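You operate a simulated robot arm through the tools that you are given. There is no shell and no other tool. Be economical: measure what you need, move in short steps, check, and stop when the job is done.

You are at the controls of a simulated two-armed robot. One attempt, no reset.

JOB
Set both vanes to the VANES card's angle and tighten their set screws.
Fine: then shut the guard and latch it; the fan switch stays off.

Only the result counts: the job must be done as asked and must still hold three seconds after the hand-in. Knocking over, shifting, dropping, spilling or breaking anything else fails it.

ROBOT AND FRAMES
Two 7-joint arms with fingered hands on one trunk, on a carriage that runs on a rail from [0.003, -0.871] to [-0.003, 1.009] (x, y) and turns from -157 to 175 degrees about z. Base frame: it is fixed where the carriage stands at the start and does not move with it; the origin is on the floor, on the carriage's upright axis, x ahead of it, y to its left, z up. Readings come in m, degrees, newtons and seconds.
The left shoulder is at the start at [0.07, 0.188, 1.248], the right one opposite. With the tool pointing down near the work surface each hand reaches from about 0.1 to 0.82 m from the robot's upright axis, wherever it stands, measured 20 degrees to its own side. Places, roughly: black guard latch [0.6, 0.4, 1.2]; black set screw [0.8, -0.1, 1]; black vane lever [0.7, 0, 1]; mesh guard [0.8, -0.5, 1.2]; red set screw [0.8, 0.3, 1]; red vane lever [0.7, 0.2, 1]; switch with a red fan rocker [0.9, 0.7, 1]. Payload 4 kg a hand.
Tool frame (each hand has its own): the origin (TCP) lies between the finger pads and is the grasp point; the fingertips stand 0.026 m ahead of it; z points along the fingers, y is the line along which they close. Largest opening 0.132 m; the body of the gripper starts 0.073 m behind the TCP. The gripper is a hand of 4 fingers: y runs from the thumb to the fingers, the wrist lies at [0, 0, -0.224] in the tool frame.
Orientation is that of the tool frame in the base frame, as a unit quaternion [w, x, y, z]. With the fingers straight down and closing along the base's y, the tool's x points along the base's -x, its y along +y and its z along -z.

CONTROLS
- The arms move only by the tool apply_moves. It takes "left_moves", "right_moves" or both (then of equal length, played together; a hand with none holds still); each is a list of rows, each an object of numbers (a shift or turn left out is 0): "x", "y", "z": the shift along the tool's x, y, z in units of 40 mm (1.0 is 40 mm); "wx", "wy", "wz": the turn, a rotation vector about the tool's x, y, z in units of 6 degrees (1.0 is 6 degrees). In form: [{"x": .., "y": .., "z": .., "wx": .., "wy": .., "wz": ..}, ...]. A call has 1 to 12 rows; each row shifts and turns the commanded pose from where the row before left it, along the tool's axes as they then stand. A call with a number of a shift or a turn outside -1 to 1 is refused whole. Rows are played at 5 a second. More than 0.05 m and 8.6 degrees between two rows, and nothing of the call is played. A pose out of reach is approached as far as the arm can. The call stops where the force on the tool passes 40 N (or 10 N more than at its start, if that is more) or the arm is blocked; 0.2 s more then pass. In this call time passes only in rows, and 0.2 s behind the last. It gives the time, the measured TCP pose, the force on the tool (base axes), the opening and the grip force at its end, in the units of the frame above (readings bear some noise), with the torque about the TCP (base axes, N m) and any sound that the robot's microphone picked up.
- Cameras (640 x 400 px; columns grow to the right, rows downward): "scene" is now at [0.1368, 0.0285, 1.4912]; the picture's right is [0.31, -0.95, 0.00], its down [-0.42, -0.14, -0.90] and it looks along [0.85, 0.28, -0.44] (base axes); focal length 266 px, centre (320, 200). "left" rides on the left gripper at [-0.073, 0.006, -0.094] in its tool frame; the picture's right is [-0.08, -1.00, 0.00], its down [0.78, -0.06, -0.62] and it looks along [0.61, -0.05, 0.79] (tool axes); focal length 230 px, centre (320, 200). "right" rides on the right gripper at [0.073, 0.006, -0.094] in its tool frame; the picture's right is [-0.08, 1.00, 0.00], its down [-0.78, -0.06, -0.62] and it looks along [-0.61, -0.05, 0.79] (tool axes); focal length 230 px, centre (320, 200). There is no depth. A picture from a camera that has moved, and an enlarged one, comes with that camera's place and axes in the base frame and with its lens.
- snapshot(camera): a new picture of that camera. No time passes.
- slide_trunk(by): slides the trunk up (or, below 0, down) by that many m; the arms and the scene camera ride with it, the base frame stays. It gives what a move gives, with no picture.
- steer(legs): drives the robot by 1 to 6 legs, each [ahead, left, turn to the left] in m, m and degrees, along the robot's own axes; the way and the turn of a leg run together, so that a leg with both is an arc; at most 1.5 m and 180 degrees a leg. The arms and the cameras ride along, it lands a little off, and it stops where it bumps. It keeps to its track: a leg is cut to what the track allows. It gives what a move gives.
- curl_fingers(finger1, finger2, finger3, thumb_bend, hand): sets how far each is bent, from 0 (flat) to 1 (curled in); at 0.3 the hand is open as for a grip, at 0.7 the pads meet at the TCP. One left out holds its place. A second passes; each finger stops where it meets its share of the squeeze, and holds until it gets a number again. It is the only way to open and close the hand. It gives what a move gives, with no picture; readings hold the bend of each and the force on the fingers (four entries, about 0 where the hand has none), thumb and palm.
- head_to(pan, tilt): turns the head with the scene camera to pan (to the left, within 86 degrees either way) and tilt (down, from -29 to 69), counted from straight ahead of the robot. It gives what a move gives.
- inspect(camera, box): a new picture of the part [left, top, right, bottom] of that camera's present view, enlarged. No time passes.
- job_done(): hands the job in; it is judged then, once.

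Work in short steps. Places have to be worked out from the pictures, the camera data and where the tool is seen: move nearer, look again, correct. Check each grasp and each placing, and mend what went wrong. You have 120 turns and 100 pictures in all, those below and enlarged ones among them. Open the grippers and draw the arms clear of the work before you hand the job in, unless the task says otherwise; then end with one line.

The tools are called after "Request:" as a command line: name --argument value ..., lists and objects as JSON in quotes. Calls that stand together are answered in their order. apply_moves: Moves the arms, as the interface text tells. Its arguments: {"type":"object","properties":{"left_moves":{"type":"array"},"right_moves":{"type":"array"}},"required":[]} The other tools are called the same way: slide_trunk (by) slides the trunk up or down; curl_fingers (finger1, finger2, finger3, thumb_bend, hand) moves the fingers one by one; steer (legs) drives the base; head_to (pan, tilt) turns the head that bears the scene camera; snapshot (camera) takes a picture; inspect (camera, box) takes an enlarged picture of a part of a camera's view; job_done () hands the job in.

At the start:

```text
time: 0.0
left_tool_pos: [0.4687, 0.295, 1.3544]
left_orientation: [0.0, 0.0, 1.0, 0.0]
left_ft_force: [0.3, 0.9, -0.3]
left_ft_torque: [-0.06, 0.01, 0.02]
left_opening: 0.1319
left_finger_force: 0.0
left_shape: jaw
left_bend: [0.3, 0.3, 0.3, 0.3]
left_finger forces: [0.0, 0.0, 0.0, 0.1, 0.0, 0.1]
right_tool_pos: [0.48, -0.0697, 1.3897]
right_orientation: [-0.001, 0.001, 1.0, 0.0]
right_ft_force: [0.7, 0.4, -0.4]
right_ft_torque: [0.03, 0.02, -0.04]
right_opening: 0.1317
right_finger_force: 0.1
right_shape: jaw
right_bend: [0.3, 0.3, 0.3, 0.3]
right_finger forces: [0.1, 0.1, 0.0, 0.0, 0.0, 0.0]
trunk travel left (down, up): [-0.725, 0.215]
robot x, y, heading: [0.0015, -0.0006, -0.0]
head pan, tilt: [18.0, 26.3]
```

scene: 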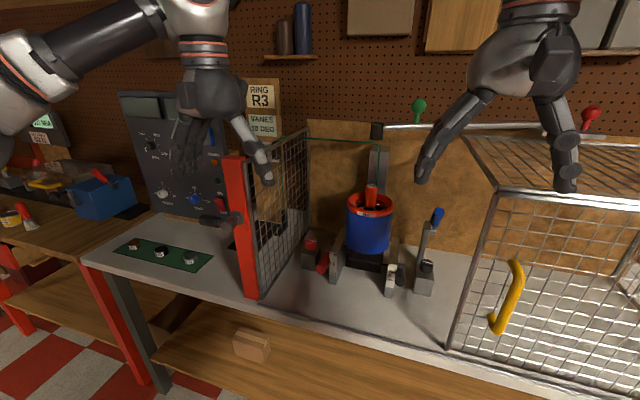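
right: 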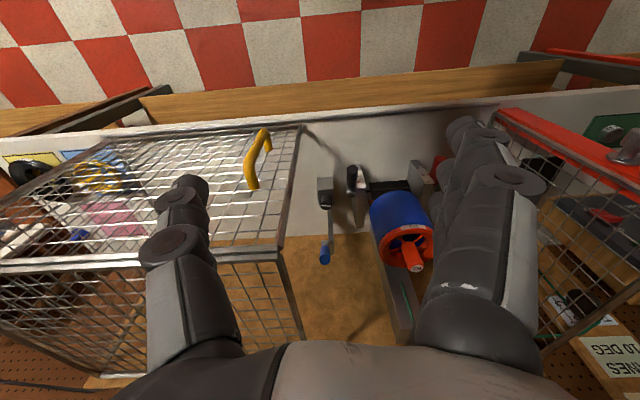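
left: 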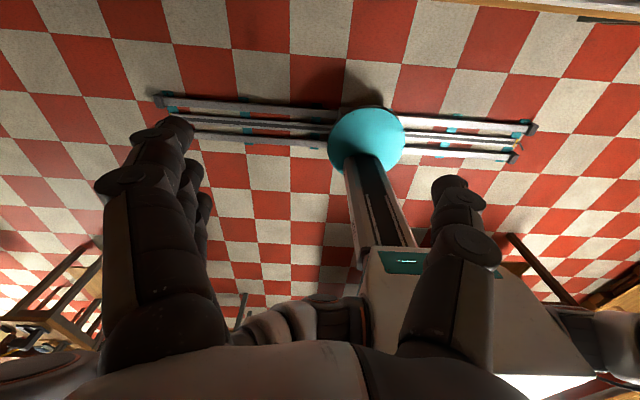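

I'll start by enlarging the card and the work area.

Request:
inspect --camera "scene" --box '[220, 70, 320, 140]'

Request:
inspect --camera "scene" --box '[220, 120, 480, 310]'

Request:
inspect --camera "right" --box '[230, 110, 530, 310]'

```text
5.71 times, centred on (270, 105) of scene
camera zoom: at [0.1368, 0.0285, 1.4912], right [0.31, -0.95, 0.0], down [-0.42, -0.14, -0.9], along [0.85, 0.28, -0.44], focal length 1522 px, centre (606, 743)
```

zoom: 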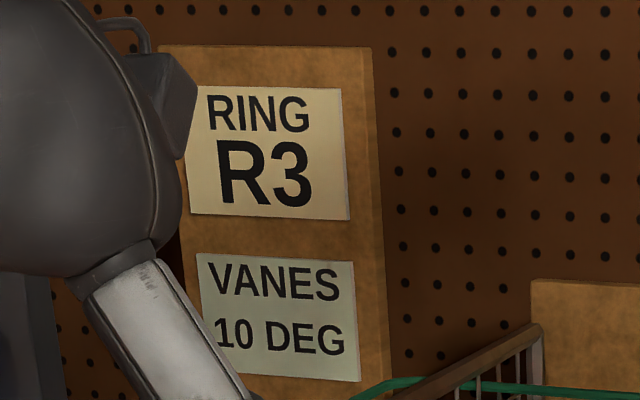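

```text
2.11 times, centred on (350, 215) of scene
camera zoom: at [0.1368, 0.0285, 1.4912], right [0.31, -0.95, 0.0], down [-0.42, -0.14, -0.9], along [0.85, 0.28, -0.44], focal length 561 px, centre (257, 168)
```

zoom: 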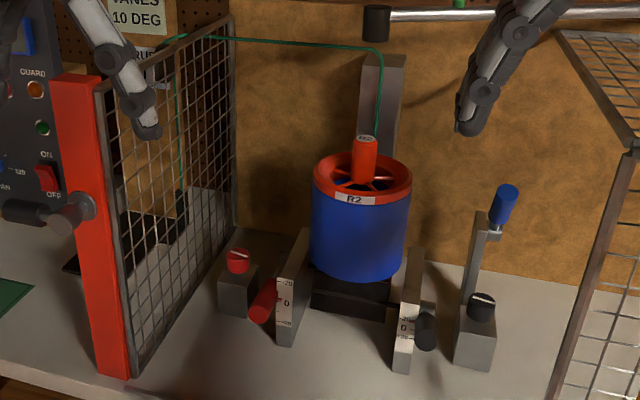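

```text
2.00 times, centred on (380, 210) of right
camera zoom: at [0.4065, -0.0635, 1.4847], right [0.08, 1.0, 0.0], down [0.78, -0.06, 0.62], along [0.61, -0.05, -0.79], focal length 460 px, centre (200, 180)
```

zoom: 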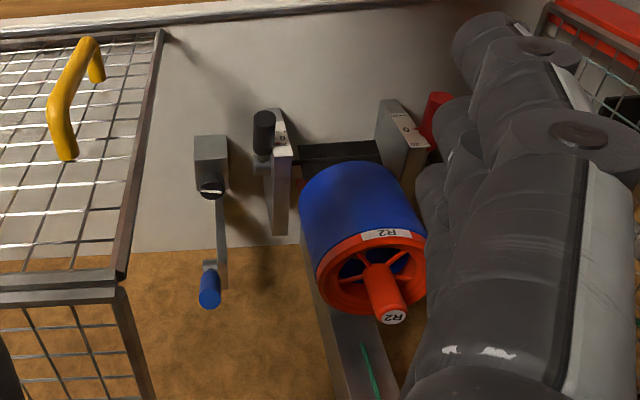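

The card says 10 DEG. I'll draw both hands back out of the scene camera's view.

Request:
apply_moves --left_moves '[{"x": 1, "y": 0.6}, {"x": 1, "y": 0.6}, {"x": 1, "y": 0.6}, {"x": 1, "y": 0.6}, {"x": 0.5, "y": 0.6}]' --right_moves '[{"x": 1, "y": -0.7}, {"x": 1, "y": -0.7}, {"x": 1, "y": -0.7}, {"x": 0.5, "y": -1}, {"x": 0, "y": -1}]'

Request:
snapshot --camera "scene"

```text
time: 1.2
left_tool_pos: [0.3154, 0.3775, 1.3361]
left_orientation: [0.0, -0.001, 1.0, 0.0]
left_ft_force: [-0.6, 0.0, -0.3]
left_ft_torque: [0.03, 0.02, -0.01]
left_opening: 0.1318
left_finger_force: 0.1
left_shape: jaw
left_bend: [0.3, 0.3, 0.3, 0.3]
left_finger forces: [0.0, 0.1, 0.0, 0.1, 0.0, 0.1]
left hand out of reach, approached as far as the arm can: row 4, 5
right_tool_pos: [0.3412, -0.2346, 1.3888]
right_orientation: [-0.001, 0.001, 1.0, 0.0]
right_ft_force: [-0.2, -0.9, -0.3]
right_ft_torque: [0.07, 0.03, -0.04]
right_opening: 0.1318
right_finger_force: 0.0
right_shape: jaw
right_bend: [0.3, 0.3, 0.3, 0.3]
right_finger forces: [0.0, 0.0, 0.0, 0.0, 0.0, 0.0]
trunk travel left (down, up): [-0.725, 0.215]
robot x, y, heading: [0.0019, 0.0034, -0.2]
head pan, tilt: [18.0, 26.3]
```

```text
93 pictures are left
camera scene: at [0.1374, 0.0262, 1.4912], right [0.31, -0.95, 0.0], down [-0.42, -0.14, -0.9], along [0.85, 0.28, -0.44], focal length 266 px, centre (320, 200)
```

scene: 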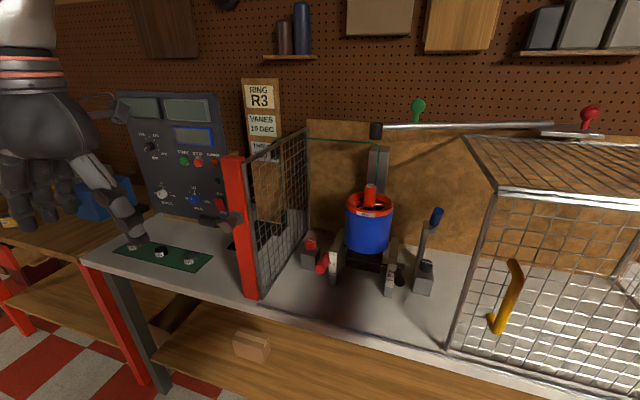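

Now a close look at the vanes and at the latch and panel.

Request:
inspect --camera "scene" --box '[290, 180, 450, 300]'

Request:
inspect --camera "scene" --box '[110, 70, 330, 310]'

Request:
inspect --camera "scene" --box '[360, 90, 640, 380]'

```text
3.33 times, centred on (370, 240) of scene
camera zoom: at [0.1374, 0.0262, 1.4912], right [0.31, -0.95, 0.0], down [-0.42, -0.14, -0.9], along [0.85, 0.28, -0.44], focal length 888 px, centre (153, 67)
```

zoom: 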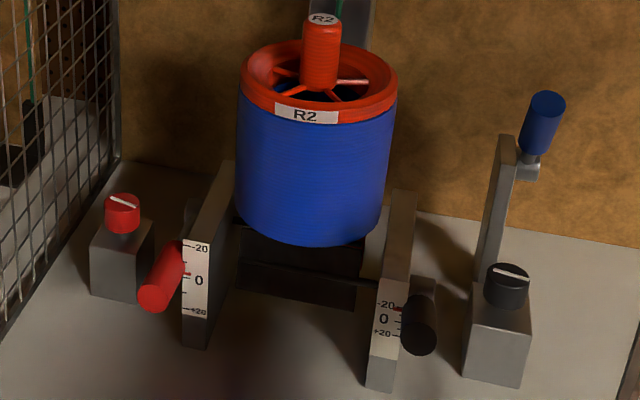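

```text
1.67 times, centred on (220, 190) of scene
camera zoom: at [0.1374, 0.0262, 1.4912], right [0.31, -0.95, 0.0], down [-0.42, -0.14, -0.9], along [0.85, 0.28, -0.44], focal length 444 px, centre (487, 217)
```

zoom: 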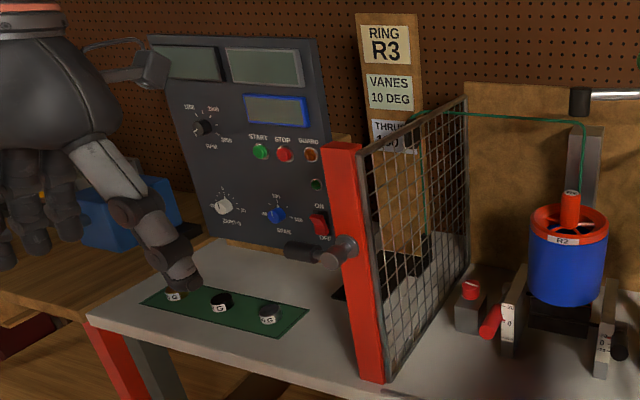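

```text
1.38 times, centred on (500, 235) of scene
camera zoom: at [0.1374, 0.0262, 1.4912], right [0.31, -0.95, 0.0], down [-0.42, -0.14, -0.9], along [0.85, 0.28, -0.44], focal length 368 px, centre (72, 152)
```

zoom: 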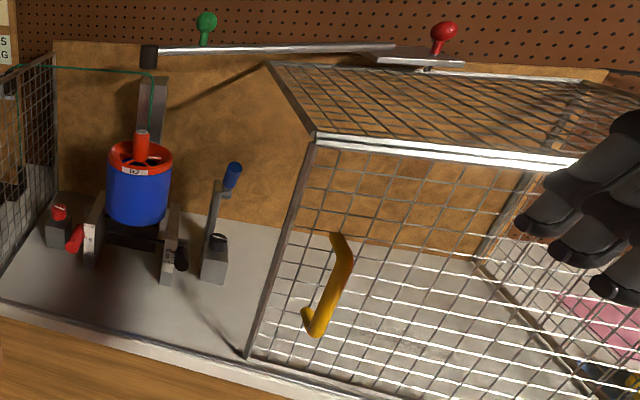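

The card, the latch and the screws are all visible. I'll zoom tightly on both scales to read the pointers.

Request:
inspect --camera "scene" --box '[320, 235, 360, 265]'

Request:
inspect --camera "scene" --box '[375, 250, 415, 300]'

Request:
inspect --camera "scene" --box '[195, 150, 265, 240]'

```text
13.33 times, centred on (340, 250) of scene
camera zoom: at [0.1374, 0.0262, 1.4912], right [0.31, -0.95, 0.0], down [-0.42, -0.14, -0.9], along [0.85, 0.28, -0.44], focal length 3552 px, centre (53, -467)
```

zoom: 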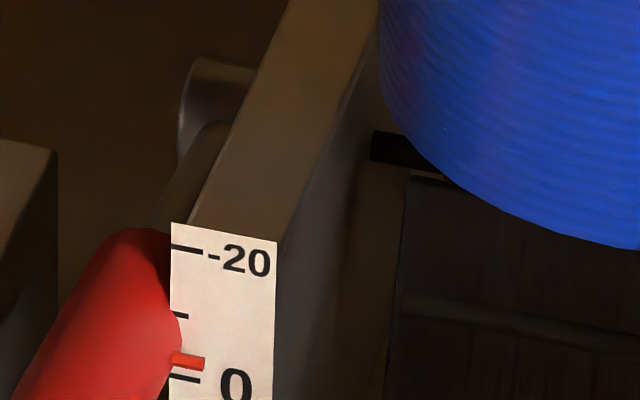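

```text
8.00 times, centred on (395, 275) of scene
camera zoom: at [0.1374, 0.0262, 1.4912], right [0.31, -0.95, 0.0], down [-0.42, -0.14, -0.9], along [0.85, 0.28, -0.44], focal length 2131 px, centre (-280, -400)
```

zoom: 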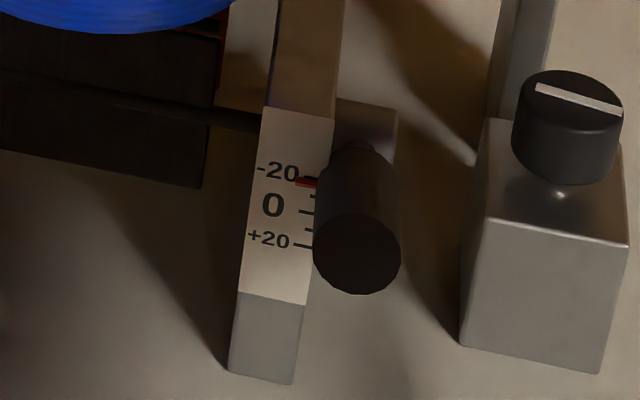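

```text
4.44 times, centred on (230, 195) of scene
camera zoom: at [0.1374, 0.0262, 1.4912], right [0.31, -0.95, 0.0], down [-0.42, -0.14, -0.9], along [0.85, 0.28, -0.44], focal length 1184 px, centre (720, 222)
```

zoom: 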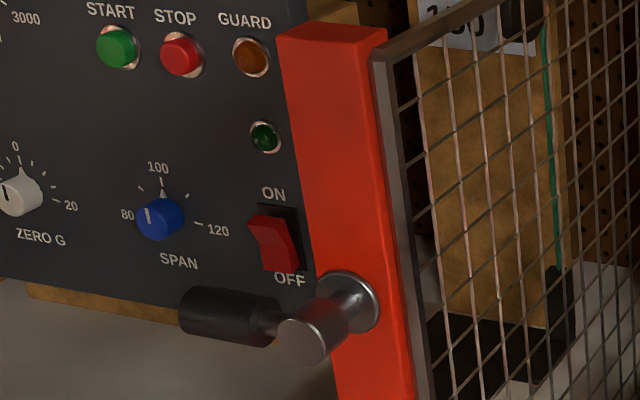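

The black pointer reads about -17 and the red one about -3. The guard's near edge is at about y -0.13, so I'll drive 0.2 m left to let the right arm work clear of it. I'll also close the right fist to use for pushing.

Request:
steer --legs '[[0, 0.2, 0]]'

Request:
curl_fingers --hand "right" --finger1 0.7 --finger2 0.7 --finger3 0.7 --thumb_bend 0.7

Request:
snapshot --camera "scene"

Request:
snapshot --camera "right"

```text
time: 2.8
left_tool_pos: [0.3142, 0.5735, 1.336]
left_orientation: [0.0, 0.0, 1.0, 0.001]
left_ft_force: [0.4, 0.0, 1.4]
left_ft_torque: [-0.01, 0.0, 0.01]
left_opening: 0.1317
left_finger_force: 0.0
left_shape: jaw
left_bend: [0.3, 0.3, 0.3, 0.3]
left_finger forces: [0.0, 0.0, 0.1, 0.0, 0.0, 0.0]
right_tool_pos: [0.3395, -0.0378, 1.3889]
right_orientation: [0.0, 0.001, 1.0, 0.002]
right_ft_force: [1.1, -0.1, 0.6]
right_ft_torque: [0.01, 0.0, 0.01]
right_opening: 0.1318
right_finger_force: 0.1
right_shape: jaw
right_bend: [0.3, 0.3, 0.3, 0.3]
right_finger forces: [0.0, 0.0, 0.1, 0.0, 0.0, 0.0]
trunk travel left (down, up): [-0.725, 0.215]
robot x, y, heading: [0.0005, 0.1973, -0.1]
head pan, tilt: [18.0, 26.3]
```

```text
time: 3.8
left_tool_pos: [0.3142, 0.5756, 1.3342]
left_orientation: [0.001, 0.0, 1.0, -0.001]
left_ft_force: [0.3, -0.4, -0.4]
left_ft_torque: [0.0, 0.03, 0.03]
left_opening: 0.132
left_finger_force: 0.1
left_shape: jaw
left_bend: [0.3, 0.3, 0.3, 0.3]
left_finger forces: [0.0, 0.1, 0.0, 0.0, 0.0, 0.0]
right_tool_pos: [0.339, -0.0357, 1.39]
right_orientation: [0.0, 0.002, 1.0, 0.001]
right_ft_force: [-0.1, -0.1, 0.8]
right_ft_torque: [0.01, 0.04, -0.02]
right_opening: 0.0141
right_finger_force: 0.1
right_shape: fingers
right_bend: [0.7, 0.7, 0.7, 0.7]
right_finger forces: [0.0, 0.0, 0.1, 0.0, 0.1, 0.0]
trunk travel left (down, up): [-0.725, 0.215]
robot x, y, heading: [-0.0016, 0.1972, 0.0]
head pan, tilt: [18.0, 26.3]
```

```text
86 pictures are left
camera scene: at [0.1361, 0.2253, 1.4912], right [0.31, -0.95, 0.0], down [-0.42, -0.14, -0.9], along [0.85, 0.28, -0.44], focal length 266 px, centre (320, 200)
```

scene: 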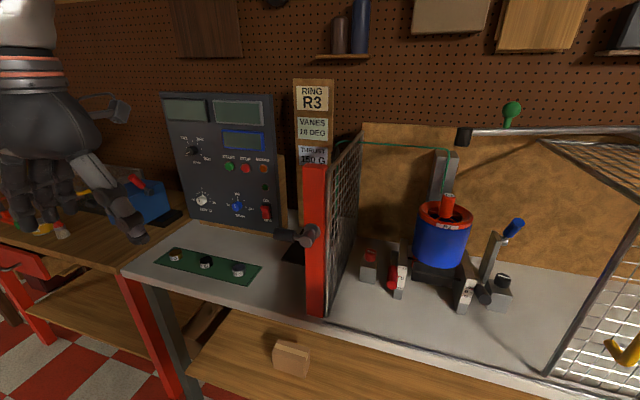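

```text
85 pictures are left
camera right: at [0.2661, -0.0303, 1.4838], right [0.08, 1.0, 0.0], down [0.78, -0.06, 0.62], along [0.61, -0.05, -0.79], focal length 230 px, centre (320, 200)
```

right: 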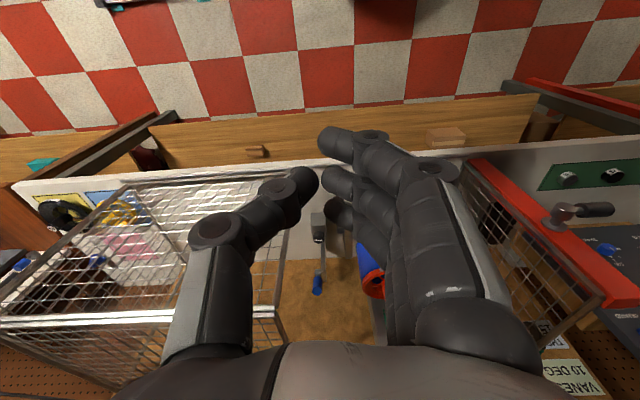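

The fist is compact. I'll bring it above the front of the black lever grip, which I place near (0.69, -0.009, 1.007).

Request:
apply_moves --right_moves '[{"x": -0.853, "y": 0.045, "z": 0.5}, {"x": -0.853, "y": 0.045, "z": 0.5}, {"x": -0.853, "y": 0.045, "z": 0.5}, {"x": -0.853, "y": 0.045, "z": 0.7}, {"x": -0.853, "y": 0.045, "z": 0.7}, {"x": -0.853, "y": 0.045, "z": 0.7}, {"x": -0.853, "y": 0.045, "z": 0.8}, {"x": -0.853, "y": 0.045, "z": 0.8}, {"x": -0.853, "y": 0.045, "z": 0.8}, {"x": -0.853, "y": 0.045, "z": 0.8}]'

Request:
inspect --camera "scene" --box '[340, 180, 540, 330]'

Request:
snapshot --camera "right"

```text
time: 6.0
left_tool_pos: [0.3155, 0.5778, 1.3341]
left_orientation: [0.0, 0.0, 1.0, 0.0]
left_ft_force: [1.0, 0.4, 0.9]
left_ft_torque: [0.01, 0.03, 0.04]
left_opening: 0.1319
left_finger_force: 0.0
left_shape: jaw
left_bend: [0.3, 0.3, 0.3, 0.3]
left_finger forces: [0.0, 0.0, 0.0, 0.0, 0.0, 0.1]
right_tool_pos: [0.6814, -0.0184, 1.1158]
right_orientation: [0.0, 0.002, 1.0, 0.0]
right_ft_force: [0.0, -0.1, -1.0]
right_ft_torque: [0.03, 0.02, 0.04]
right_opening: 0.0143
right_finger_force: 0.1
right_shape: fingers
right_bend: [0.7, 0.7, 0.7, 0.7]
right_finger forces: [0.1, 0.0, 0.0, 0.0, 0.0, 0.1]
trunk travel left (down, up): [-0.725, 0.215]
robot x, y, heading: [-0.0007, 0.1993, -0.1]
head pan, tilt: [18.0, 26.3]
```

```text
2.67 times, centred on (440, 255) of scene
camera zoom: at [0.1383, 0.2266, 1.491], right [0.31, -0.95, 0.0], down [-0.42, -0.14, -0.9], along [0.85, 0.28, -0.45], focal length 710 px, centre (0, 53)
```

zoom: 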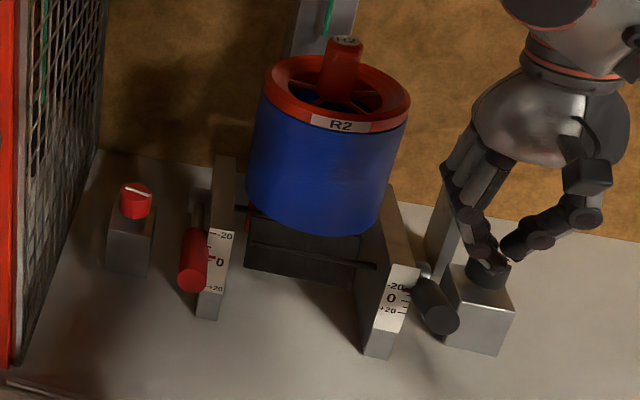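

```text
83 pictures are left
camera right: at [0.6088, -0.012, 1.2113], right [0.08, 1.0, 0.0], down [0.79, -0.06, 0.62], along [0.61, -0.05, -0.79], focal length 230 px, centre (320, 200)
```

right: 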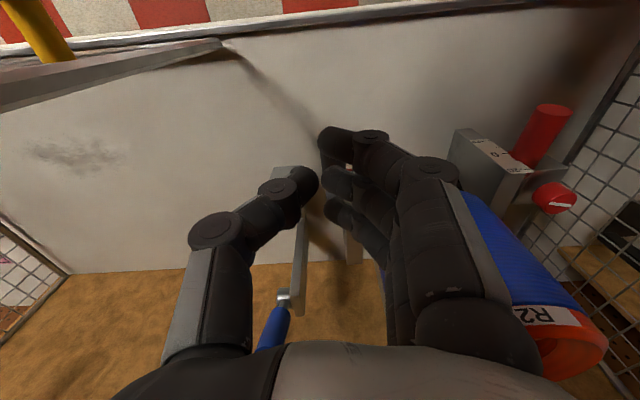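

Triangulating again puts the grip front near (0.689, -0.005, 1.007). I'll shift a little to +y and lower the fist to just above it.

Request:
apply_moves --right_moves '[{"y": 0.2, "z": 0.5}, {"z": 0.6}, {"z": 0.55}]'

Request:
inspect --camera "scene" --box '[440, 240, 520, 320]'

```text
time: 6.8
left_tool_pos: [0.3151, 0.577, 1.3349]
left_orientation: [0.001, 0.001, 1.0, 0.0]
left_ft_force: [0.1, -0.1, 0.5]
left_ft_torque: [0.01, -0.04, 0.06]
left_opening: 0.132
left_finger_force: 0.1
left_shape: jaw
left_bend: [0.3, 0.3, 0.3, 0.3]
left_finger forces: [0.0, 0.0, 0.0, 0.0, 0.0, 0.0]
right_tool_pos: [0.679, -0.011, 1.0512]
right_orientation: [0.0, 0.001, 1.0, 0.001]
right_ft_force: [0.6, 0.1, 0.4]
right_ft_torque: [0.0, -0.03, 0.0]
right_opening: 0.0142
right_finger_force: 0.0
right_shape: fingers
right_bend: [0.7, 0.7, 0.7, 0.7]
right_finger forces: [0.0, 0.0, 0.0, 0.0, 0.0, 0.0]
trunk travel left (down, up): [-0.725, 0.215]
robot x, y, heading: [0.0004, 0.1983, -0.2]
head pan, tilt: [18.0, 26.3]
```

```text
5.00 times, centred on (480, 280) of scene
camera zoom: at [0.1358, 0.2254, 1.4913], right [0.31, -0.95, 0.0], down [-0.42, -0.14, -0.9], along [0.85, 0.28, -0.44], focal length 1332 px, centre (-480, -200)
```

zoom: 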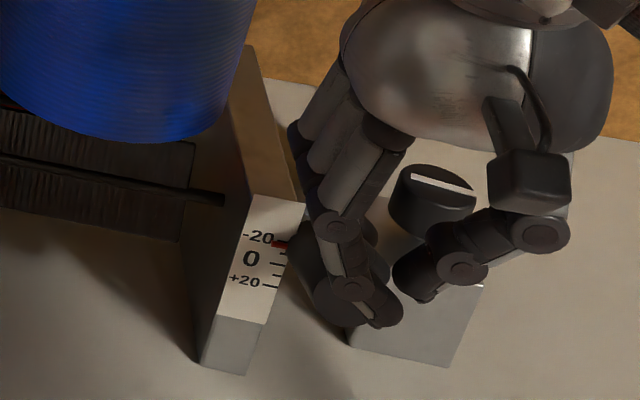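

The scale stays visible past the hand. I'll press down 12 mm in small rows.

Request:
apply_moves --right_moves '[{"z": 0.1}, {"z": 0.1}, {"z": 0.1}]'

Request:
inspect --camera "scene" --box '[460, 270, 510, 310]'

```text
time: 7.6
left_tool_pos: [0.3142, 0.5774, 1.3362]
left_orientation: [-0.001, 0.0, 1.0, 0.0]
left_ft_force: [0.0, 0.8, 0.2]
left_ft_torque: [-0.03, 0.01, 0.02]
left_opening: 0.1318
left_finger_force: 0.2
left_shape: jaw
left_bend: [0.3, 0.3, 0.3, 0.3]
left_finger forces: [0.1, 0.0, 0.1, 0.0, 0.0, 0.0]
right_tool_pos: [0.6794, -0.01, 1.0404]
right_orientation: [-0.001, 0.002, 1.0, 0.001]
right_ft_force: [-0.6, -0.2, -0.3]
right_ft_torque: [-0.01, -0.01, 0.0]
right_opening: 0.0146
right_finger_force: 0.1
right_shape: fingers
right_bend: [0.7, 0.7, 0.7, 0.7]
right_finger forces: [0.1, 0.0, 0.0, 0.0, 0.0, 0.0]
trunk travel left (down, up): [-0.725, 0.215]
robot x, y, heading: [0.0012, 0.1945, -0.1]
head pan, tilt: [18.0, 26.3]
```

```text
10.00 times, centred on (485, 290) of scene
camera zoom: at [0.1364, 0.2259, 1.4912], right [0.31, -0.95, 0.0], down [-0.42, -0.14, -0.9], along [0.85, 0.28, -0.44], focal length 2664 px, centre (-1330, -700)
```

zoom: 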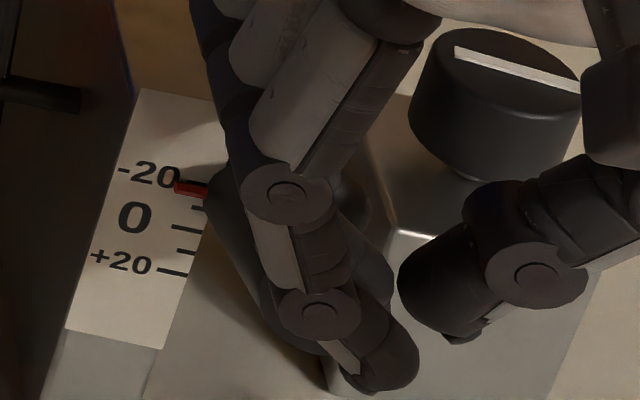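

There's no contact force yet, so I'll keep going down.

Request:
apply_moves --right_moves '[{"z": 0.1}, {"z": 0.1}, {"z": 0.1}, {"z": 0.1}]'

Request:
inspect --camera "scene" --box '[460, 270, 510, 310]'

```text
time: 8.6
left_tool_pos: [0.3146, 0.5777, 1.3352]
left_orientation: [0.0, 0.0, 1.0, 0.0]
left_ft_force: [-0.1, -1.0, 0.0]
left_ft_torque: [0.0, -0.01, 0.01]
left_opening: 0.1319
left_finger_force: 0.0
left_shape: jaw
left_bend: [0.3, 0.3, 0.3, 0.3]
left_finger forces: [0.0, 0.0, 0.0, 0.2, 0.0, 0.0]
right_tool_pos: [0.6789, -0.0103, 1.0235]
right_orientation: [0.0, 0.002, 1.0, 0.0]
right_ft_force: [0.1, 0.3, -0.6]
right_ft_torque: [-0.01, -0.01, -0.01]
right_opening: 0.0145
right_finger_force: 0.3
right_shape: fingers
right_bend: [0.7, 0.7, 0.7, 0.7]
right_finger forces: [0.1, 0.0, 0.5, 0.0, 0.1, 0.1]
trunk travel left (down, up): [-0.725, 0.215]
robot x, y, heading: [-0.0025, 0.1997, -0.1]
head pan, tilt: [18.0, 26.3]
```

```text
10.00 times, centred on (485, 290) of scene
camera zoom: at [0.1362, 0.2259, 1.4912], right [0.31, -0.95, 0.0], down [-0.42, -0.14, -0.9], along [0.85, 0.28, -0.44], focal length 2664 px, centre (-1330, -700)
```

zoom: 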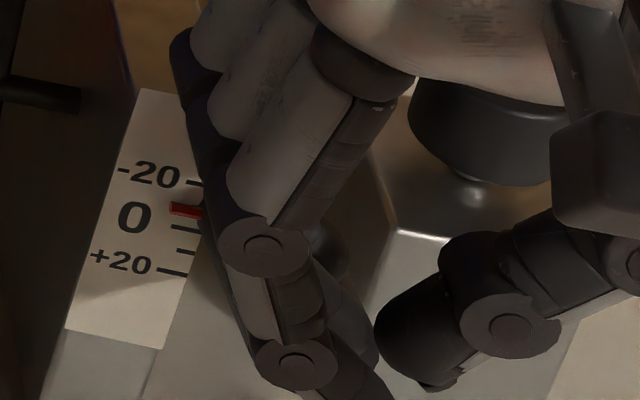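

The pointer moved to about -8. I'll press further.

Request:
apply_moves --right_moves '[{"z": 0.1}, {"z": 0.1}, {"z": 0.1}]'

Request:
inspect --camera "scene" --box '[460, 270, 510, 310]'

```text
time: 9.4
left_tool_pos: [0.3152, 0.5766, 1.3354]
left_orientation: [0.0, 0.0, 1.0, 0.0]
left_ft_force: [0.1, 0.3, -0.1]
left_ft_torque: [0.0, 0.03, 0.01]
left_opening: 0.1319
left_finger_force: 0.1
left_shape: jaw
left_bend: [0.3, 0.3, 0.3, 0.3]
left_finger forces: [0.1, 0.0, 0.0, 0.1, 0.1, 0.0]
right_tool_pos: [0.6804, -0.0106, 1.0128]
right_orientation: [-0.001, 0.001, 1.0, -0.001]
right_ft_force: [0.0, 1.3, 0.5]
right_ft_torque: [0.03, 0.01, -0.02]
right_opening: 0.0147
right_finger_force: 0.1
right_shape: fingers
right_bend: [0.7, 0.7, 0.7, 0.7]
right_finger forces: [0.0, 0.0, 0.3, 0.0, 0.0, 0.1]
trunk travel left (down, up): [-0.725, 0.215]
robot x, y, heading: [-0.0013, 0.1951, -0.1]
head pan, tilt: [18.0, 26.3]
```

```text
10.00 times, centred on (485, 290) of scene
camera zoom: at [0.1361, 0.2259, 1.4912], right [0.31, -0.95, 0.0], down [-0.42, -0.14, -0.9], along [0.85, 0.28, -0.44], focal length 2664 px, centre (-1330, -700)
```

zoom: 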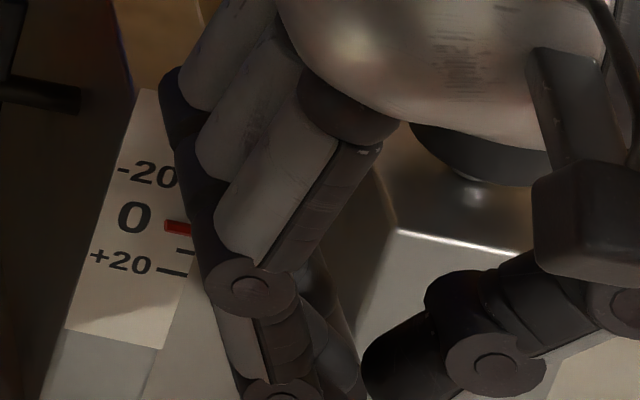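

The pointer is now at about 0, and 11 mm of travel gave 8 degrees. I'll push another 10 mm.

Request:
apply_moves --right_moves '[{"z": 0.1}, {"z": 0.1}, {"z": 0.05}]'

Request:
inspect --camera "scene" --box '[465, 275, 495, 305]'

```text
time: 10.2
left_tool_pos: [0.314, 0.5774, 1.3348]
left_orientation: [0.0, -0.001, 1.0, 0.0]
left_ft_force: [-0.1, -0.1, 0.5]
left_ft_torque: [-0.02, -0.02, -0.02]
left_opening: 0.132
left_finger_force: 0.0
left_shape: jaw
left_bend: [0.3, 0.3, 0.3, 0.3]
left_finger forces: [0.0, 0.0, 0.0, 0.0, 0.0, 0.1]
right_tool_pos: [0.6796, -0.01, 1.0031]
right_orientation: [-0.001, 0.002, 1.0, 0.0]
right_ft_force: [-0.1, 0.4, 0.3]
right_ft_torque: [-0.01, -0.05, -0.01]
right_opening: 0.0145
right_finger_force: 0.3
right_shape: fingers
right_bend: [0.7, 0.7, 0.7, 0.7]
right_finger forces: [0.2, 0.0, 0.5, 0.0, 0.1, 0.0]
trunk travel left (down, up): [-0.725, 0.215]
robot x, y, heading: [-0.0028, 0.1955, -0.2]
head pan, tilt: [18.0, 26.3]
```

```text
13.33 times, centred on (480, 290) of scene
camera zoom: at [0.136, 0.2259, 1.4912], right [0.31, -0.95, 0.0], down [-0.42, -0.14, -0.9], along [0.85, 0.28, -0.44], focal length 3552 px, centre (-1813, -1000)
```

zoom: 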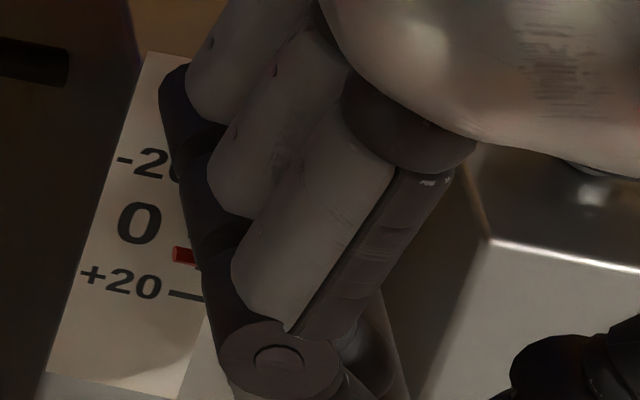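

It reads about +6, though parallax is uncertain. I'll push 3 mm more, then back off and look at the scale square-on with the hand camera.

Request:
apply_moves --right_moves '[{"z": 0.075}, {"z": 0}]'

Request:
apply_moves --right_moves '[{"z": -0.8}, {"z": -0.8}, {"x": 0.6, "z": -0.4}, {"x": 0.7, "wy": -0.9}, {"wy": -0.96}, {"wy": -0.96}, {"wy": -0.96}, {"wy": -0.96}, {"wy": -0.96}, {"wy": -0.96}, {"wy": -0.96}, {"wy": -0.96}]'

Request:
curl_fingers --hand "right" --finger1 0.2 --finger2 0.2 --finger3 0.2 --thumb_bend 0.2

Request:
snapshot --camera "right"

Request:
inspect --camera "scene" --box '[460, 270, 510, 310]'

```text
time: 10.8
left_tool_pos: [0.3153, 0.5777, 1.3353]
left_orientation: [0.0, 0.001, 1.0, 0.0]
left_ft_force: [-0.9, 0.2, 0.5]
left_ft_torque: [-0.01, 0.01, 0.01]
left_opening: 0.1318
left_finger_force: 0.1
left_shape: jaw
left_bend: [0.3, 0.3, 0.3, 0.3]
left_finger forces: [0.1, 0.0, 0.0, 0.0, 0.1, 0.0]
right_tool_pos: [0.6801, -0.0099, 1.0003]
right_orientation: [0.0, 0.002, 1.0, 0.001]
right_ft_force: [0.0, -0.1, 1.3]
right_ft_torque: [0.0, -0.03, 0.0]
right_opening: 0.0142
right_finger_force: 0.4
right_shape: fingers
right_bend: [0.7, 0.7, 0.7, 0.7]
right_finger forces: [0.0, 0.1, 0.8, 0.0, 0.0, 0.0]
trunk travel left (down, up): [-0.725, 0.215]
robot x, y, heading: [-0.0002, 0.1962, -0.1]
head pan, tilt: [18.0, 26.3]
```

```text
time: 13.4
left_tool_pos: [0.3142, 0.5762, 1.3342]
left_orientation: [-0.001, 0.0, 1.0, 0.001]
left_ft_force: [0.4, -0.9, -0.2]
left_ft_torque: [0.03, -0.04, 0.01]
left_opening: 0.132
left_finger_force: 0.0
left_shape: jaw
left_bend: [0.3, 0.3, 0.3, 0.3]
left_finger forces: [0.1, 0.1, 0.0, 0.0, 0.1, 0.1]
right_tool_pos: [0.6282, -0.0107, 1.0804]
right_orientation: [0.435, 0.002, 0.9, 0.0]
right_ft_force: [-0.1, 0.2, 0.2]
right_ft_torque: [0.01, -0.02, -0.02]
right_opening: 0.0145
right_finger_force: 0.0
right_shape: fingers
right_bend: [0.7, 0.7, 0.7, 0.7]
right_finger forces: [0.1, 0.1, 0.0, 0.1, 0.0, 0.0]
trunk travel left (down, up): [-0.725, 0.215]
robot x, y, heading: [-0.0003, 0.1958, -0.1]
head pan, tilt: [18.0, 26.3]
```

```text
time: 14.4
left_tool_pos: [0.3145, 0.5767, 1.3348]
left_orientation: [0.0, -0.001, 1.0, 0.0]
left_ft_force: [0.3, -0.6, 0.3]
left_ft_torque: [0.04, 0.02, 0.0]
left_opening: 0.1318
left_finger_force: 0.0
left_shape: jaw
left_bend: [0.3, 0.3, 0.3, 0.3]
left_finger forces: [0.0, 0.0, 0.1, 0.0, 0.0, 0.0]
right_tool_pos: [0.6296, -0.0098, 1.0789]
right_orientation: [0.434, 0.002, 0.901, 0.0]
right_ft_force: [-0.3, 0.4, 0.7]
right_ft_torque: [0.0, 0.0, -0.02]
right_opening: 0.1564
right_finger_force: 0.1
right_shape: fingers
right_bend: [0.2, 0.2, 0.2, 0.2]
right_finger forces: [0.1, 0.0, 0.0, 0.0, 0.0, 0.0]
trunk travel left (down, up): [-0.725, 0.215]
robot x, y, heading: [-0.0014, 0.2015, -0.2]
head pan, tilt: [18.0, 26.3]
```

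```text
77 pictures are left
camera right: at [0.5097, -0.004, 1.081], right [0.05, 1.0, 0.06], down [0.01, -0.06, 1.0], along [1.0, -0.05, -0.01], focal length 230 px, centre (320, 200)
```

right: 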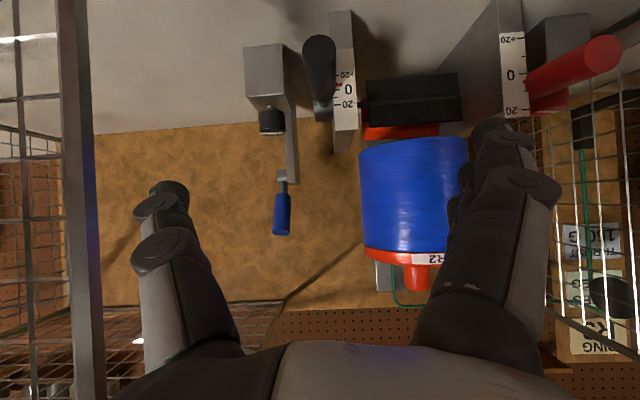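

```text
10.00 times, centred on (485, 290) of scene
camera zoom: at [0.1361, 0.2258, 1.4912], right [0.31, -0.95, 0.0], down [-0.42, -0.14, -0.9], along [0.85, 0.28, -0.44], focal length 2664 px, centre (-1330, -700)
```

zoom: 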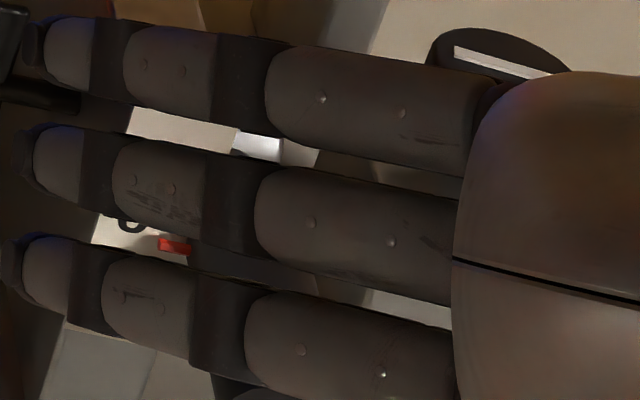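

This gives a nearly level view, upside down. I'll enlarge both scales.

Request:
inspect --camera "right" --box '[290, 50, 370, 130]'

Request:
inspect --camera "right" --box '[480, 20, 580, 125]'

```text
5.00 times, centred on (330, 90) of right
camera zoom: at [0.5097, -0.004, 1.081], right [0.05, 1.0, 0.06], down [0.01, -0.06, 1.0], along [1.0, -0.05, -0.01], focal length 1150 px, centre (270, 750)
```

zoom: 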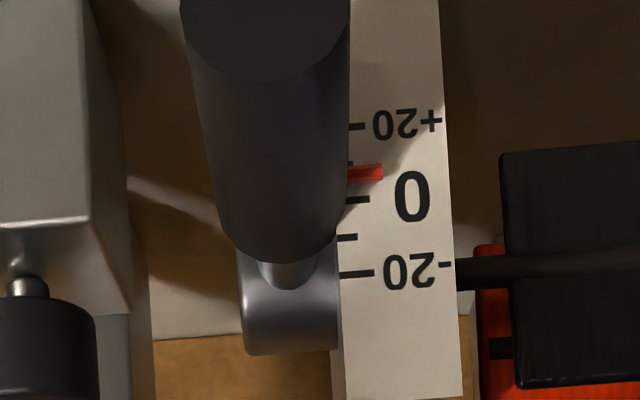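

```text
3.81 times, centred on (530, 72) of right
camera zoom: at [0.5097, -0.004, 1.081], right [0.05, 1.0, 0.06], down [0.01, -0.06, 1.0], along [1.0, -0.05, -0.01], focal length 876 px, centre (-480, 686)
```

zoom: 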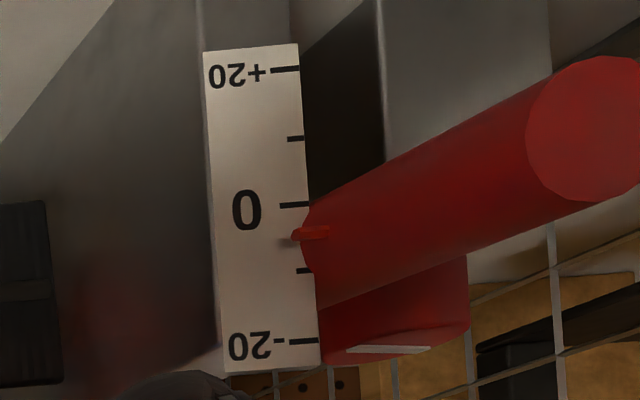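

Black reads about +7 and red about -4. I'll re-form the fist and push black about 3 degrees further, to TCP z of about 0.9963.

Request:
curl_fingers --hand "right" --finger1 0.7 --finger2 0.7 --finger3 0.7 --thumb_bend 0.7

Request:
apply_moves --right_moves '[{"wy": 0.96}, {"wy": 0.96}, {"wy": 0.96}, {"wy": 0.96}, {"wy": 0.96}, {"wy": 0.96}, {"wy": 0.96}, {"wy": 0.96}, {"wy": 0.9}]'

Request:
apply_moves --right_moves '[{"x": -0.65}, {"x": -0.65}, {"z": 0.7}, {"z": 0.6}, {"z": 0.4}, {"z": 0.15}, {"z": 0.1}, {"z": 0.03}]'

Request:
inspect --camera "scene" --box '[465, 275, 495, 305]'

```text
time: 15.4
left_tool_pos: [0.3133, 0.5765, 1.3346]
left_orientation: [0.0, 0.0, 1.0, 0.0]
left_ft_force: [0.5, 0.1, 0.3]
left_ft_torque: [-0.01, 0.01, -0.01]
left_opening: 0.1322
left_finger_force: 0.0
left_shape: jaw
left_bend: [0.3, 0.3, 0.3, 0.3]
left_finger forces: [0.0, 0.1, 0.0, 0.0, 0.0, 0.0]
right_tool_pos: [0.6289, -0.0098, 1.0787]
right_orientation: [0.434, 0.001, 0.901, 0.0]
right_ft_force: [-1.0, 0.0, -0.1]
right_ft_torque: [0.02, 0.0, 0.03]
right_opening: 0.0144
right_finger_force: 0.1
right_shape: fingers
right_bend: [0.7, 0.7, 0.7, 0.7]
right_finger forces: [0.0, 0.0, 0.0, 0.1, 0.0, 0.1]
trunk travel left (down, up): [-0.725, 0.215]
robot x, y, heading: [0.0013, 0.1963, 0.1]
head pan, tilt: [18.0, 26.3]
```

```text
time: 17.4
left_tool_pos: [0.3155, 0.577, 1.3348]
left_orientation: [0.0, 0.0, 1.0, 0.0]
left_ft_force: [1.0, -0.3, 0.7]
left_ft_torque: [0.0, -0.03, -0.04]
left_opening: 0.1323
left_finger_force: 0.0
left_shape: jaw
left_bend: [0.3, 0.3, 0.3, 0.3]
left_finger forces: [0.1, 0.0, 0.0, 0.0, 0.1, 0.0]
right_tool_pos: [0.6285, -0.0096, 1.0785]
right_orientation: [-0.002, 0.0, 1.0, 0.0]
right_ft_force: [0.9, -0.3, 0.1]
right_ft_torque: [0.01, -0.02, -0.02]
right_opening: 0.0144
right_finger_force: 0.0
right_shape: fingers
right_bend: [0.7, 0.7, 0.7, 0.7]
right_finger forces: [0.0, 0.0, 0.0, 0.0, 0.1, 0.0]
trunk travel left (down, up): [-0.725, 0.215]
robot x, y, heading: [-0.0013, 0.1975, -0.0]
head pan, tilt: [18.0, 26.3]
```

```text
time: 19.2
left_tool_pos: [0.3145, 0.5776, 1.3346]
left_orientation: [0.0, 0.001, 1.0, 0.0]
left_ft_force: [0.6, -0.1, 0.8]
left_ft_torque: [0.02, -0.03, 0.0]
left_opening: 0.1319
left_finger_force: 0.0
left_shape: jaw
left_bend: [0.3, 0.3, 0.3, 0.3]
left_finger forces: [0.0, 0.1, 0.0, 0.0, 0.0, 0.0]
right_tool_pos: [0.6805, -0.0091, 1.0001]
right_orientation: [-0.001, 0.002, 1.0, 0.001]
right_ft_force: [-0.5, -0.2, 0.6]
right_ft_torque: [0.01, -0.03, 0.02]
right_opening: 0.0143
right_finger_force: 0.0
right_shape: fingers
right_bend: [0.7, 0.7, 0.7, 0.7]
right_finger forces: [0.0, 0.0, 0.0, 0.0, 0.0, 0.0]
trunk travel left (down, up): [-0.725, 0.215]
robot x, y, heading: [-0.0037, 0.1989, -0.2]
head pan, tilt: [18.0, 26.3]
```

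```text
13.33 times, centred on (480, 290) of scene
camera zoom: at [0.1361, 0.2259, 1.4912], right [0.31, -0.95, 0.0], down [-0.42, -0.14, -0.9], along [0.85, 0.28, -0.44], focal length 3552 px, centre (-1813, -1000)
```

zoom: 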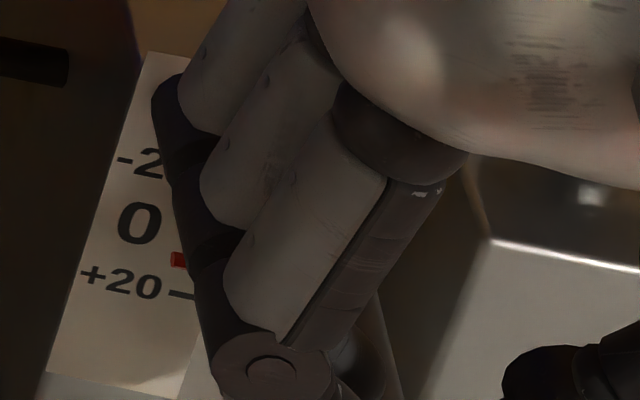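

The pointer sits at row 259, which matched +7 in the level view. I'll push 4 mm more.

Request:
apply_moves --right_moves '[{"z": 0.05}, {"z": 0.05}, {"z": 0}]'

Request:
inspect --camera "scene" --box '[465, 275, 495, 305]'

```text
time: 20.0
left_tool_pos: [0.314, 0.5763, 1.3344]
left_orientation: [0.001, 0.0, 1.0, 0.0]
left_ft_force: [-0.3, 0.3, -0.2]
left_ft_torque: [0.02, 0.0, 0.01]
left_opening: 0.1318
left_finger_force: 0.0
left_shape: jaw
left_bend: [0.3, 0.3, 0.3, 0.3]
left_finger forces: [0.0, 0.1, 0.1, 0.1, 0.1, 0.0]
right_tool_pos: [0.6801, -0.0101, 0.9956]
right_orientation: [0.0, 0.001, 1.0, 0.001]
right_ft_force: [0.6, 0.2, -0.5]
right_ft_torque: [-0.01, -0.02, 0.0]
right_opening: 0.0144
right_finger_force: 0.1
right_shape: fingers
right_bend: [0.7, 0.7, 0.7, 0.7]
right_finger forces: [0.0, 0.0, 0.5, 0.0, 0.1, 0.1]
trunk travel left (down, up): [-0.725, 0.215]
robot x, y, heading: [0.0014, 0.1978, -0.4]
head pan, tilt: [18.0, 26.3]
```

```text
13.33 times, centred on (480, 290) of scene
camera zoom: at [0.1361, 0.2259, 1.4912], right [0.31, -0.95, 0.0], down [-0.42, -0.14, -0.9], along [0.85, 0.28, -0.44], focal length 3552 px, centre (-1813, -1000)
```

zoom: 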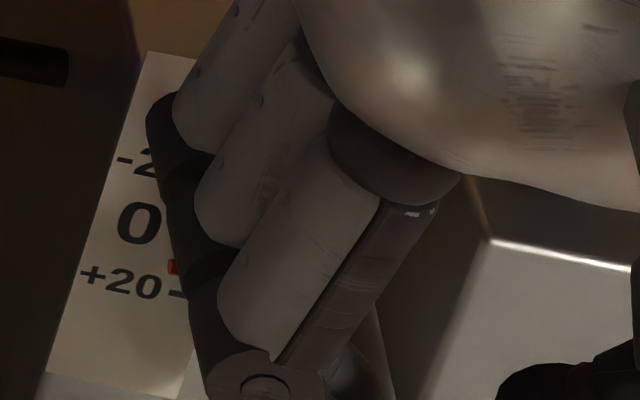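

Black is now close to +10. I'll lift off, move over the red lever grip at about (0.695, 0.21, 0.981), and press it part of the way.

Request:
apply_moves --right_moves '[{"z": -1}, {"z": -1}, {"z": -1}, {"y": 0.9, "z": -0.2}, {"y": 0.95}, {"y": 0.95}, {"y": 0.95}, {"y": 0.9}, {"y": 0.8, "x": -0.1}]'

Request:
apply_moves --right_moves '[{"z": 1}, {"z": 0.9}, {"z": 0.6}, {"z": 0.2}]'

Request:
inspect --camera "scene" --box '[360, 230, 460, 320]'

```text
time: 22.0
left_tool_pos: [0.3152, 0.578, 1.3349]
left_orientation: [-0.001, 0.0, 1.0, 0.0]
left_ft_force: [0.3, 0.7, 0.0]
left_ft_torque: [-0.03, 0.0, 0.0]
left_opening: 0.1321
left_finger_force: 0.0
left_shape: jaw
left_bend: [0.3, 0.3, 0.3, 0.3]
left_finger forces: [0.0, 0.0, 0.0, 0.1, 0.1, 0.0]
right_tool_pos: [0.6832, 0.2113, 1.1218]
right_orientation: [0.0, 0.002, 1.0, -0.001]
right_ft_force: [0.2, 0.0, 0.0]
right_ft_torque: [0.01, -0.01, -0.01]
right_opening: 0.0143
right_finger_force: 0.1
right_shape: fingers
right_bend: [0.7, 0.7, 0.7, 0.7]
right_finger forces: [0.0, 0.1, 0.0, 0.1, 0.0, 0.0]
trunk travel left (down, up): [-0.725, 0.215]
robot x, y, heading: [-0.004, 0.1991, -0.2]
head pan, tilt: [18.0, 26.3]
```

```text
time: 23.0
left_tool_pos: [0.3137, 0.5772, 1.3351]
left_orientation: [0.0, 0.0, 1.0, 0.001]
left_ft_force: [0.2, 0.3, -0.4]
left_ft_torque: [0.06, 0.0, -0.01]
left_opening: 0.1318
left_finger_force: 0.1
left_shape: jaw
left_bend: [0.3, 0.3, 0.3, 0.3]
left_finger forces: [0.0, 0.0, 0.0, 0.1, 0.0, 0.1]
right_tool_pos: [0.6838, 0.207, 1.0151]
right_orientation: [0.0, 0.002, 1.0, 0.001]
right_ft_force: [1.4, 1.2, -0.4]
right_ft_torque: [-0.01, 0.02, 0.04]
right_opening: 0.0145
right_finger_force: 0.0
right_shape: fingers
right_bend: [0.7, 0.7, 0.7, 0.7]
right_finger forces: [0.0, 0.0, 0.0, 0.0, 0.0, 0.0]
trunk travel left (down, up): [-0.725, 0.215]
robot x, y, heading: [-0.0052, 0.1939, -0.2]
head pan, tilt: [18.0, 26.3]
```

```text
4.44 times, centred on (410, 275) of scene
camera zoom: at [0.1364, 0.2258, 1.4912], right [0.31, -0.95, 0.0], down [-0.42, -0.14, -0.9], along [0.85, 0.28, -0.44], focal length 1184 px, centre (-80, -133)
```

zoom: 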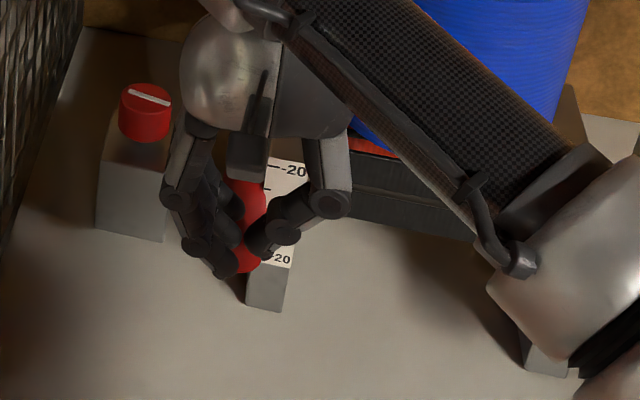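

The fingertips are on the red grip with the fingers lined up over it. I'll press down to about z 1.0.

Request:
apply_moves --right_moves '[{"z": 0.1}, {"z": 0.1}, {"z": 0.1}, {"z": 0.1}]'

Request:
inspect --camera "scene" --box '[390, 250, 440, 290]'

```text
time: 24.0
left_tool_pos: [0.3161, 0.5765, 1.3353]
left_orientation: [0.001, 0.0, 1.0, 0.0]
left_ft_force: [-0.4, -0.2, -1.1]
left_ft_torque: [-0.02, -0.02, 0.0]
left_opening: 0.1319
left_finger_force: 0.1
left_shape: jaw
left_bend: [0.3, 0.3, 0.3, 0.3]
left_finger forces: [0.0, 0.1, 0.0, 0.0, 0.0, 0.0]
right_tool_pos: [0.6846, 0.2088, 1.0005]
right_orientation: [0.0, 0.002, 1.0, 0.001]
right_ft_force: [0.4, -0.4, 0.2]
right_ft_torque: [0.02, -0.03, -0.03]
right_opening: 0.0146
right_finger_force: 0.2
right_shape: fingers
right_bend: [0.7, 0.7, 0.7, 0.7]
right_finger forces: [0.0, 0.0, 0.1, 0.0, 0.1, 0.1]
trunk travel left (down, up): [-0.725, 0.215]
robot x, y, heading: [-0.0019, 0.1993, -0.5]
head pan, tilt: [18.0, 26.3]
```

```text
10.00 times, centred on (415, 270) of scene
camera zoom: at [0.1362, 0.2259, 1.4912], right [0.31, -0.95, 0.0], down [-0.42, -0.14, -0.9], along [0.85, 0.28, -0.44], focal length 2664 px, centre (-630, -500)
```

zoom: 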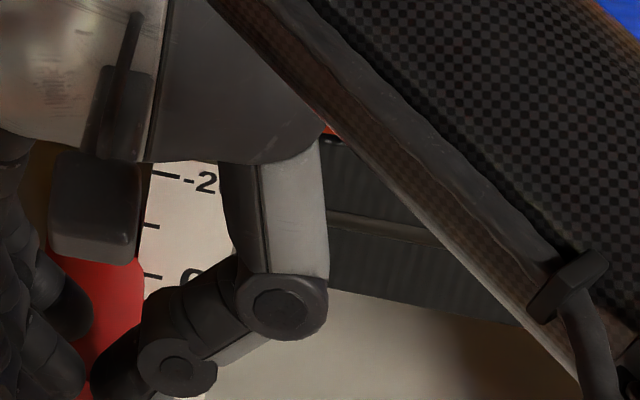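

I'll lift clear to read the red scale.

Request:
apply_moves --right_moves '[{"z": -1}, {"z": -1}, {"z": -1}, {"z": -1}]'

Request:
inspect --camera "scene" --box '[390, 250, 440, 290]'

```text
time: 25.0
left_tool_pos: [0.3117, 0.5768, 1.3343]
left_orientation: [0.001, 0.0, 1.0, 0.0]
left_ft_force: [-0.4, -0.1, -0.3]
left_ft_torque: [-0.02, -0.01, -0.03]
left_opening: 0.1317
left_finger_force: 0.1
left_shape: jaw
left_bend: [0.3, 0.3, 0.3, 0.3]
left_finger forces: [0.0, 0.0, 0.0, 0.0, 0.0, 0.1]
right_tool_pos: [0.6843, 0.2093, 1.1607]
right_orientation: [0.001, 0.001, 1.0, 0.0]
right_ft_force: [-0.9, 0.1, 0.5]
right_ft_torque: [-0.02, -0.03, -0.02]
right_opening: 0.0142
right_finger_force: 0.1
right_shape: fingers
right_bend: [0.7, 0.7, 0.7, 0.7]
right_finger forces: [0.1, 0.0, 0.0, 0.1, 0.1, 0.0]
trunk travel left (down, up): [-0.725, 0.215]
robot x, y, heading: [-0.0023, 0.1966, -0.3]
head pan, tilt: [18.0, 26.3]
```

```text
10.00 times, centred on (415, 270) of scene
camera zoom: at [0.1348, 0.2261, 1.4912], right [0.31, -0.95, 0.0], down [-0.42, -0.14, -0.9], along [0.85, 0.28, -0.44], focal length 2664 px, centre (-630, -500)
```

zoom: 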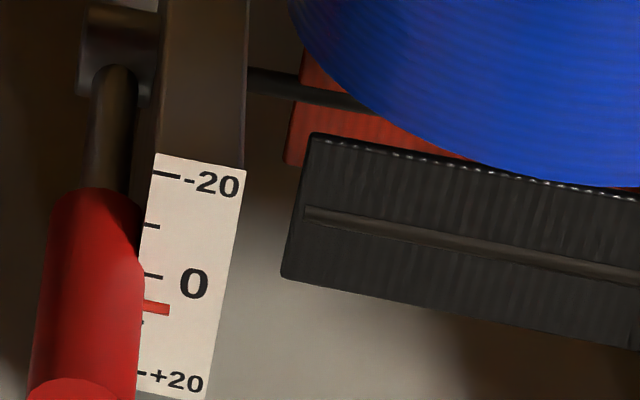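

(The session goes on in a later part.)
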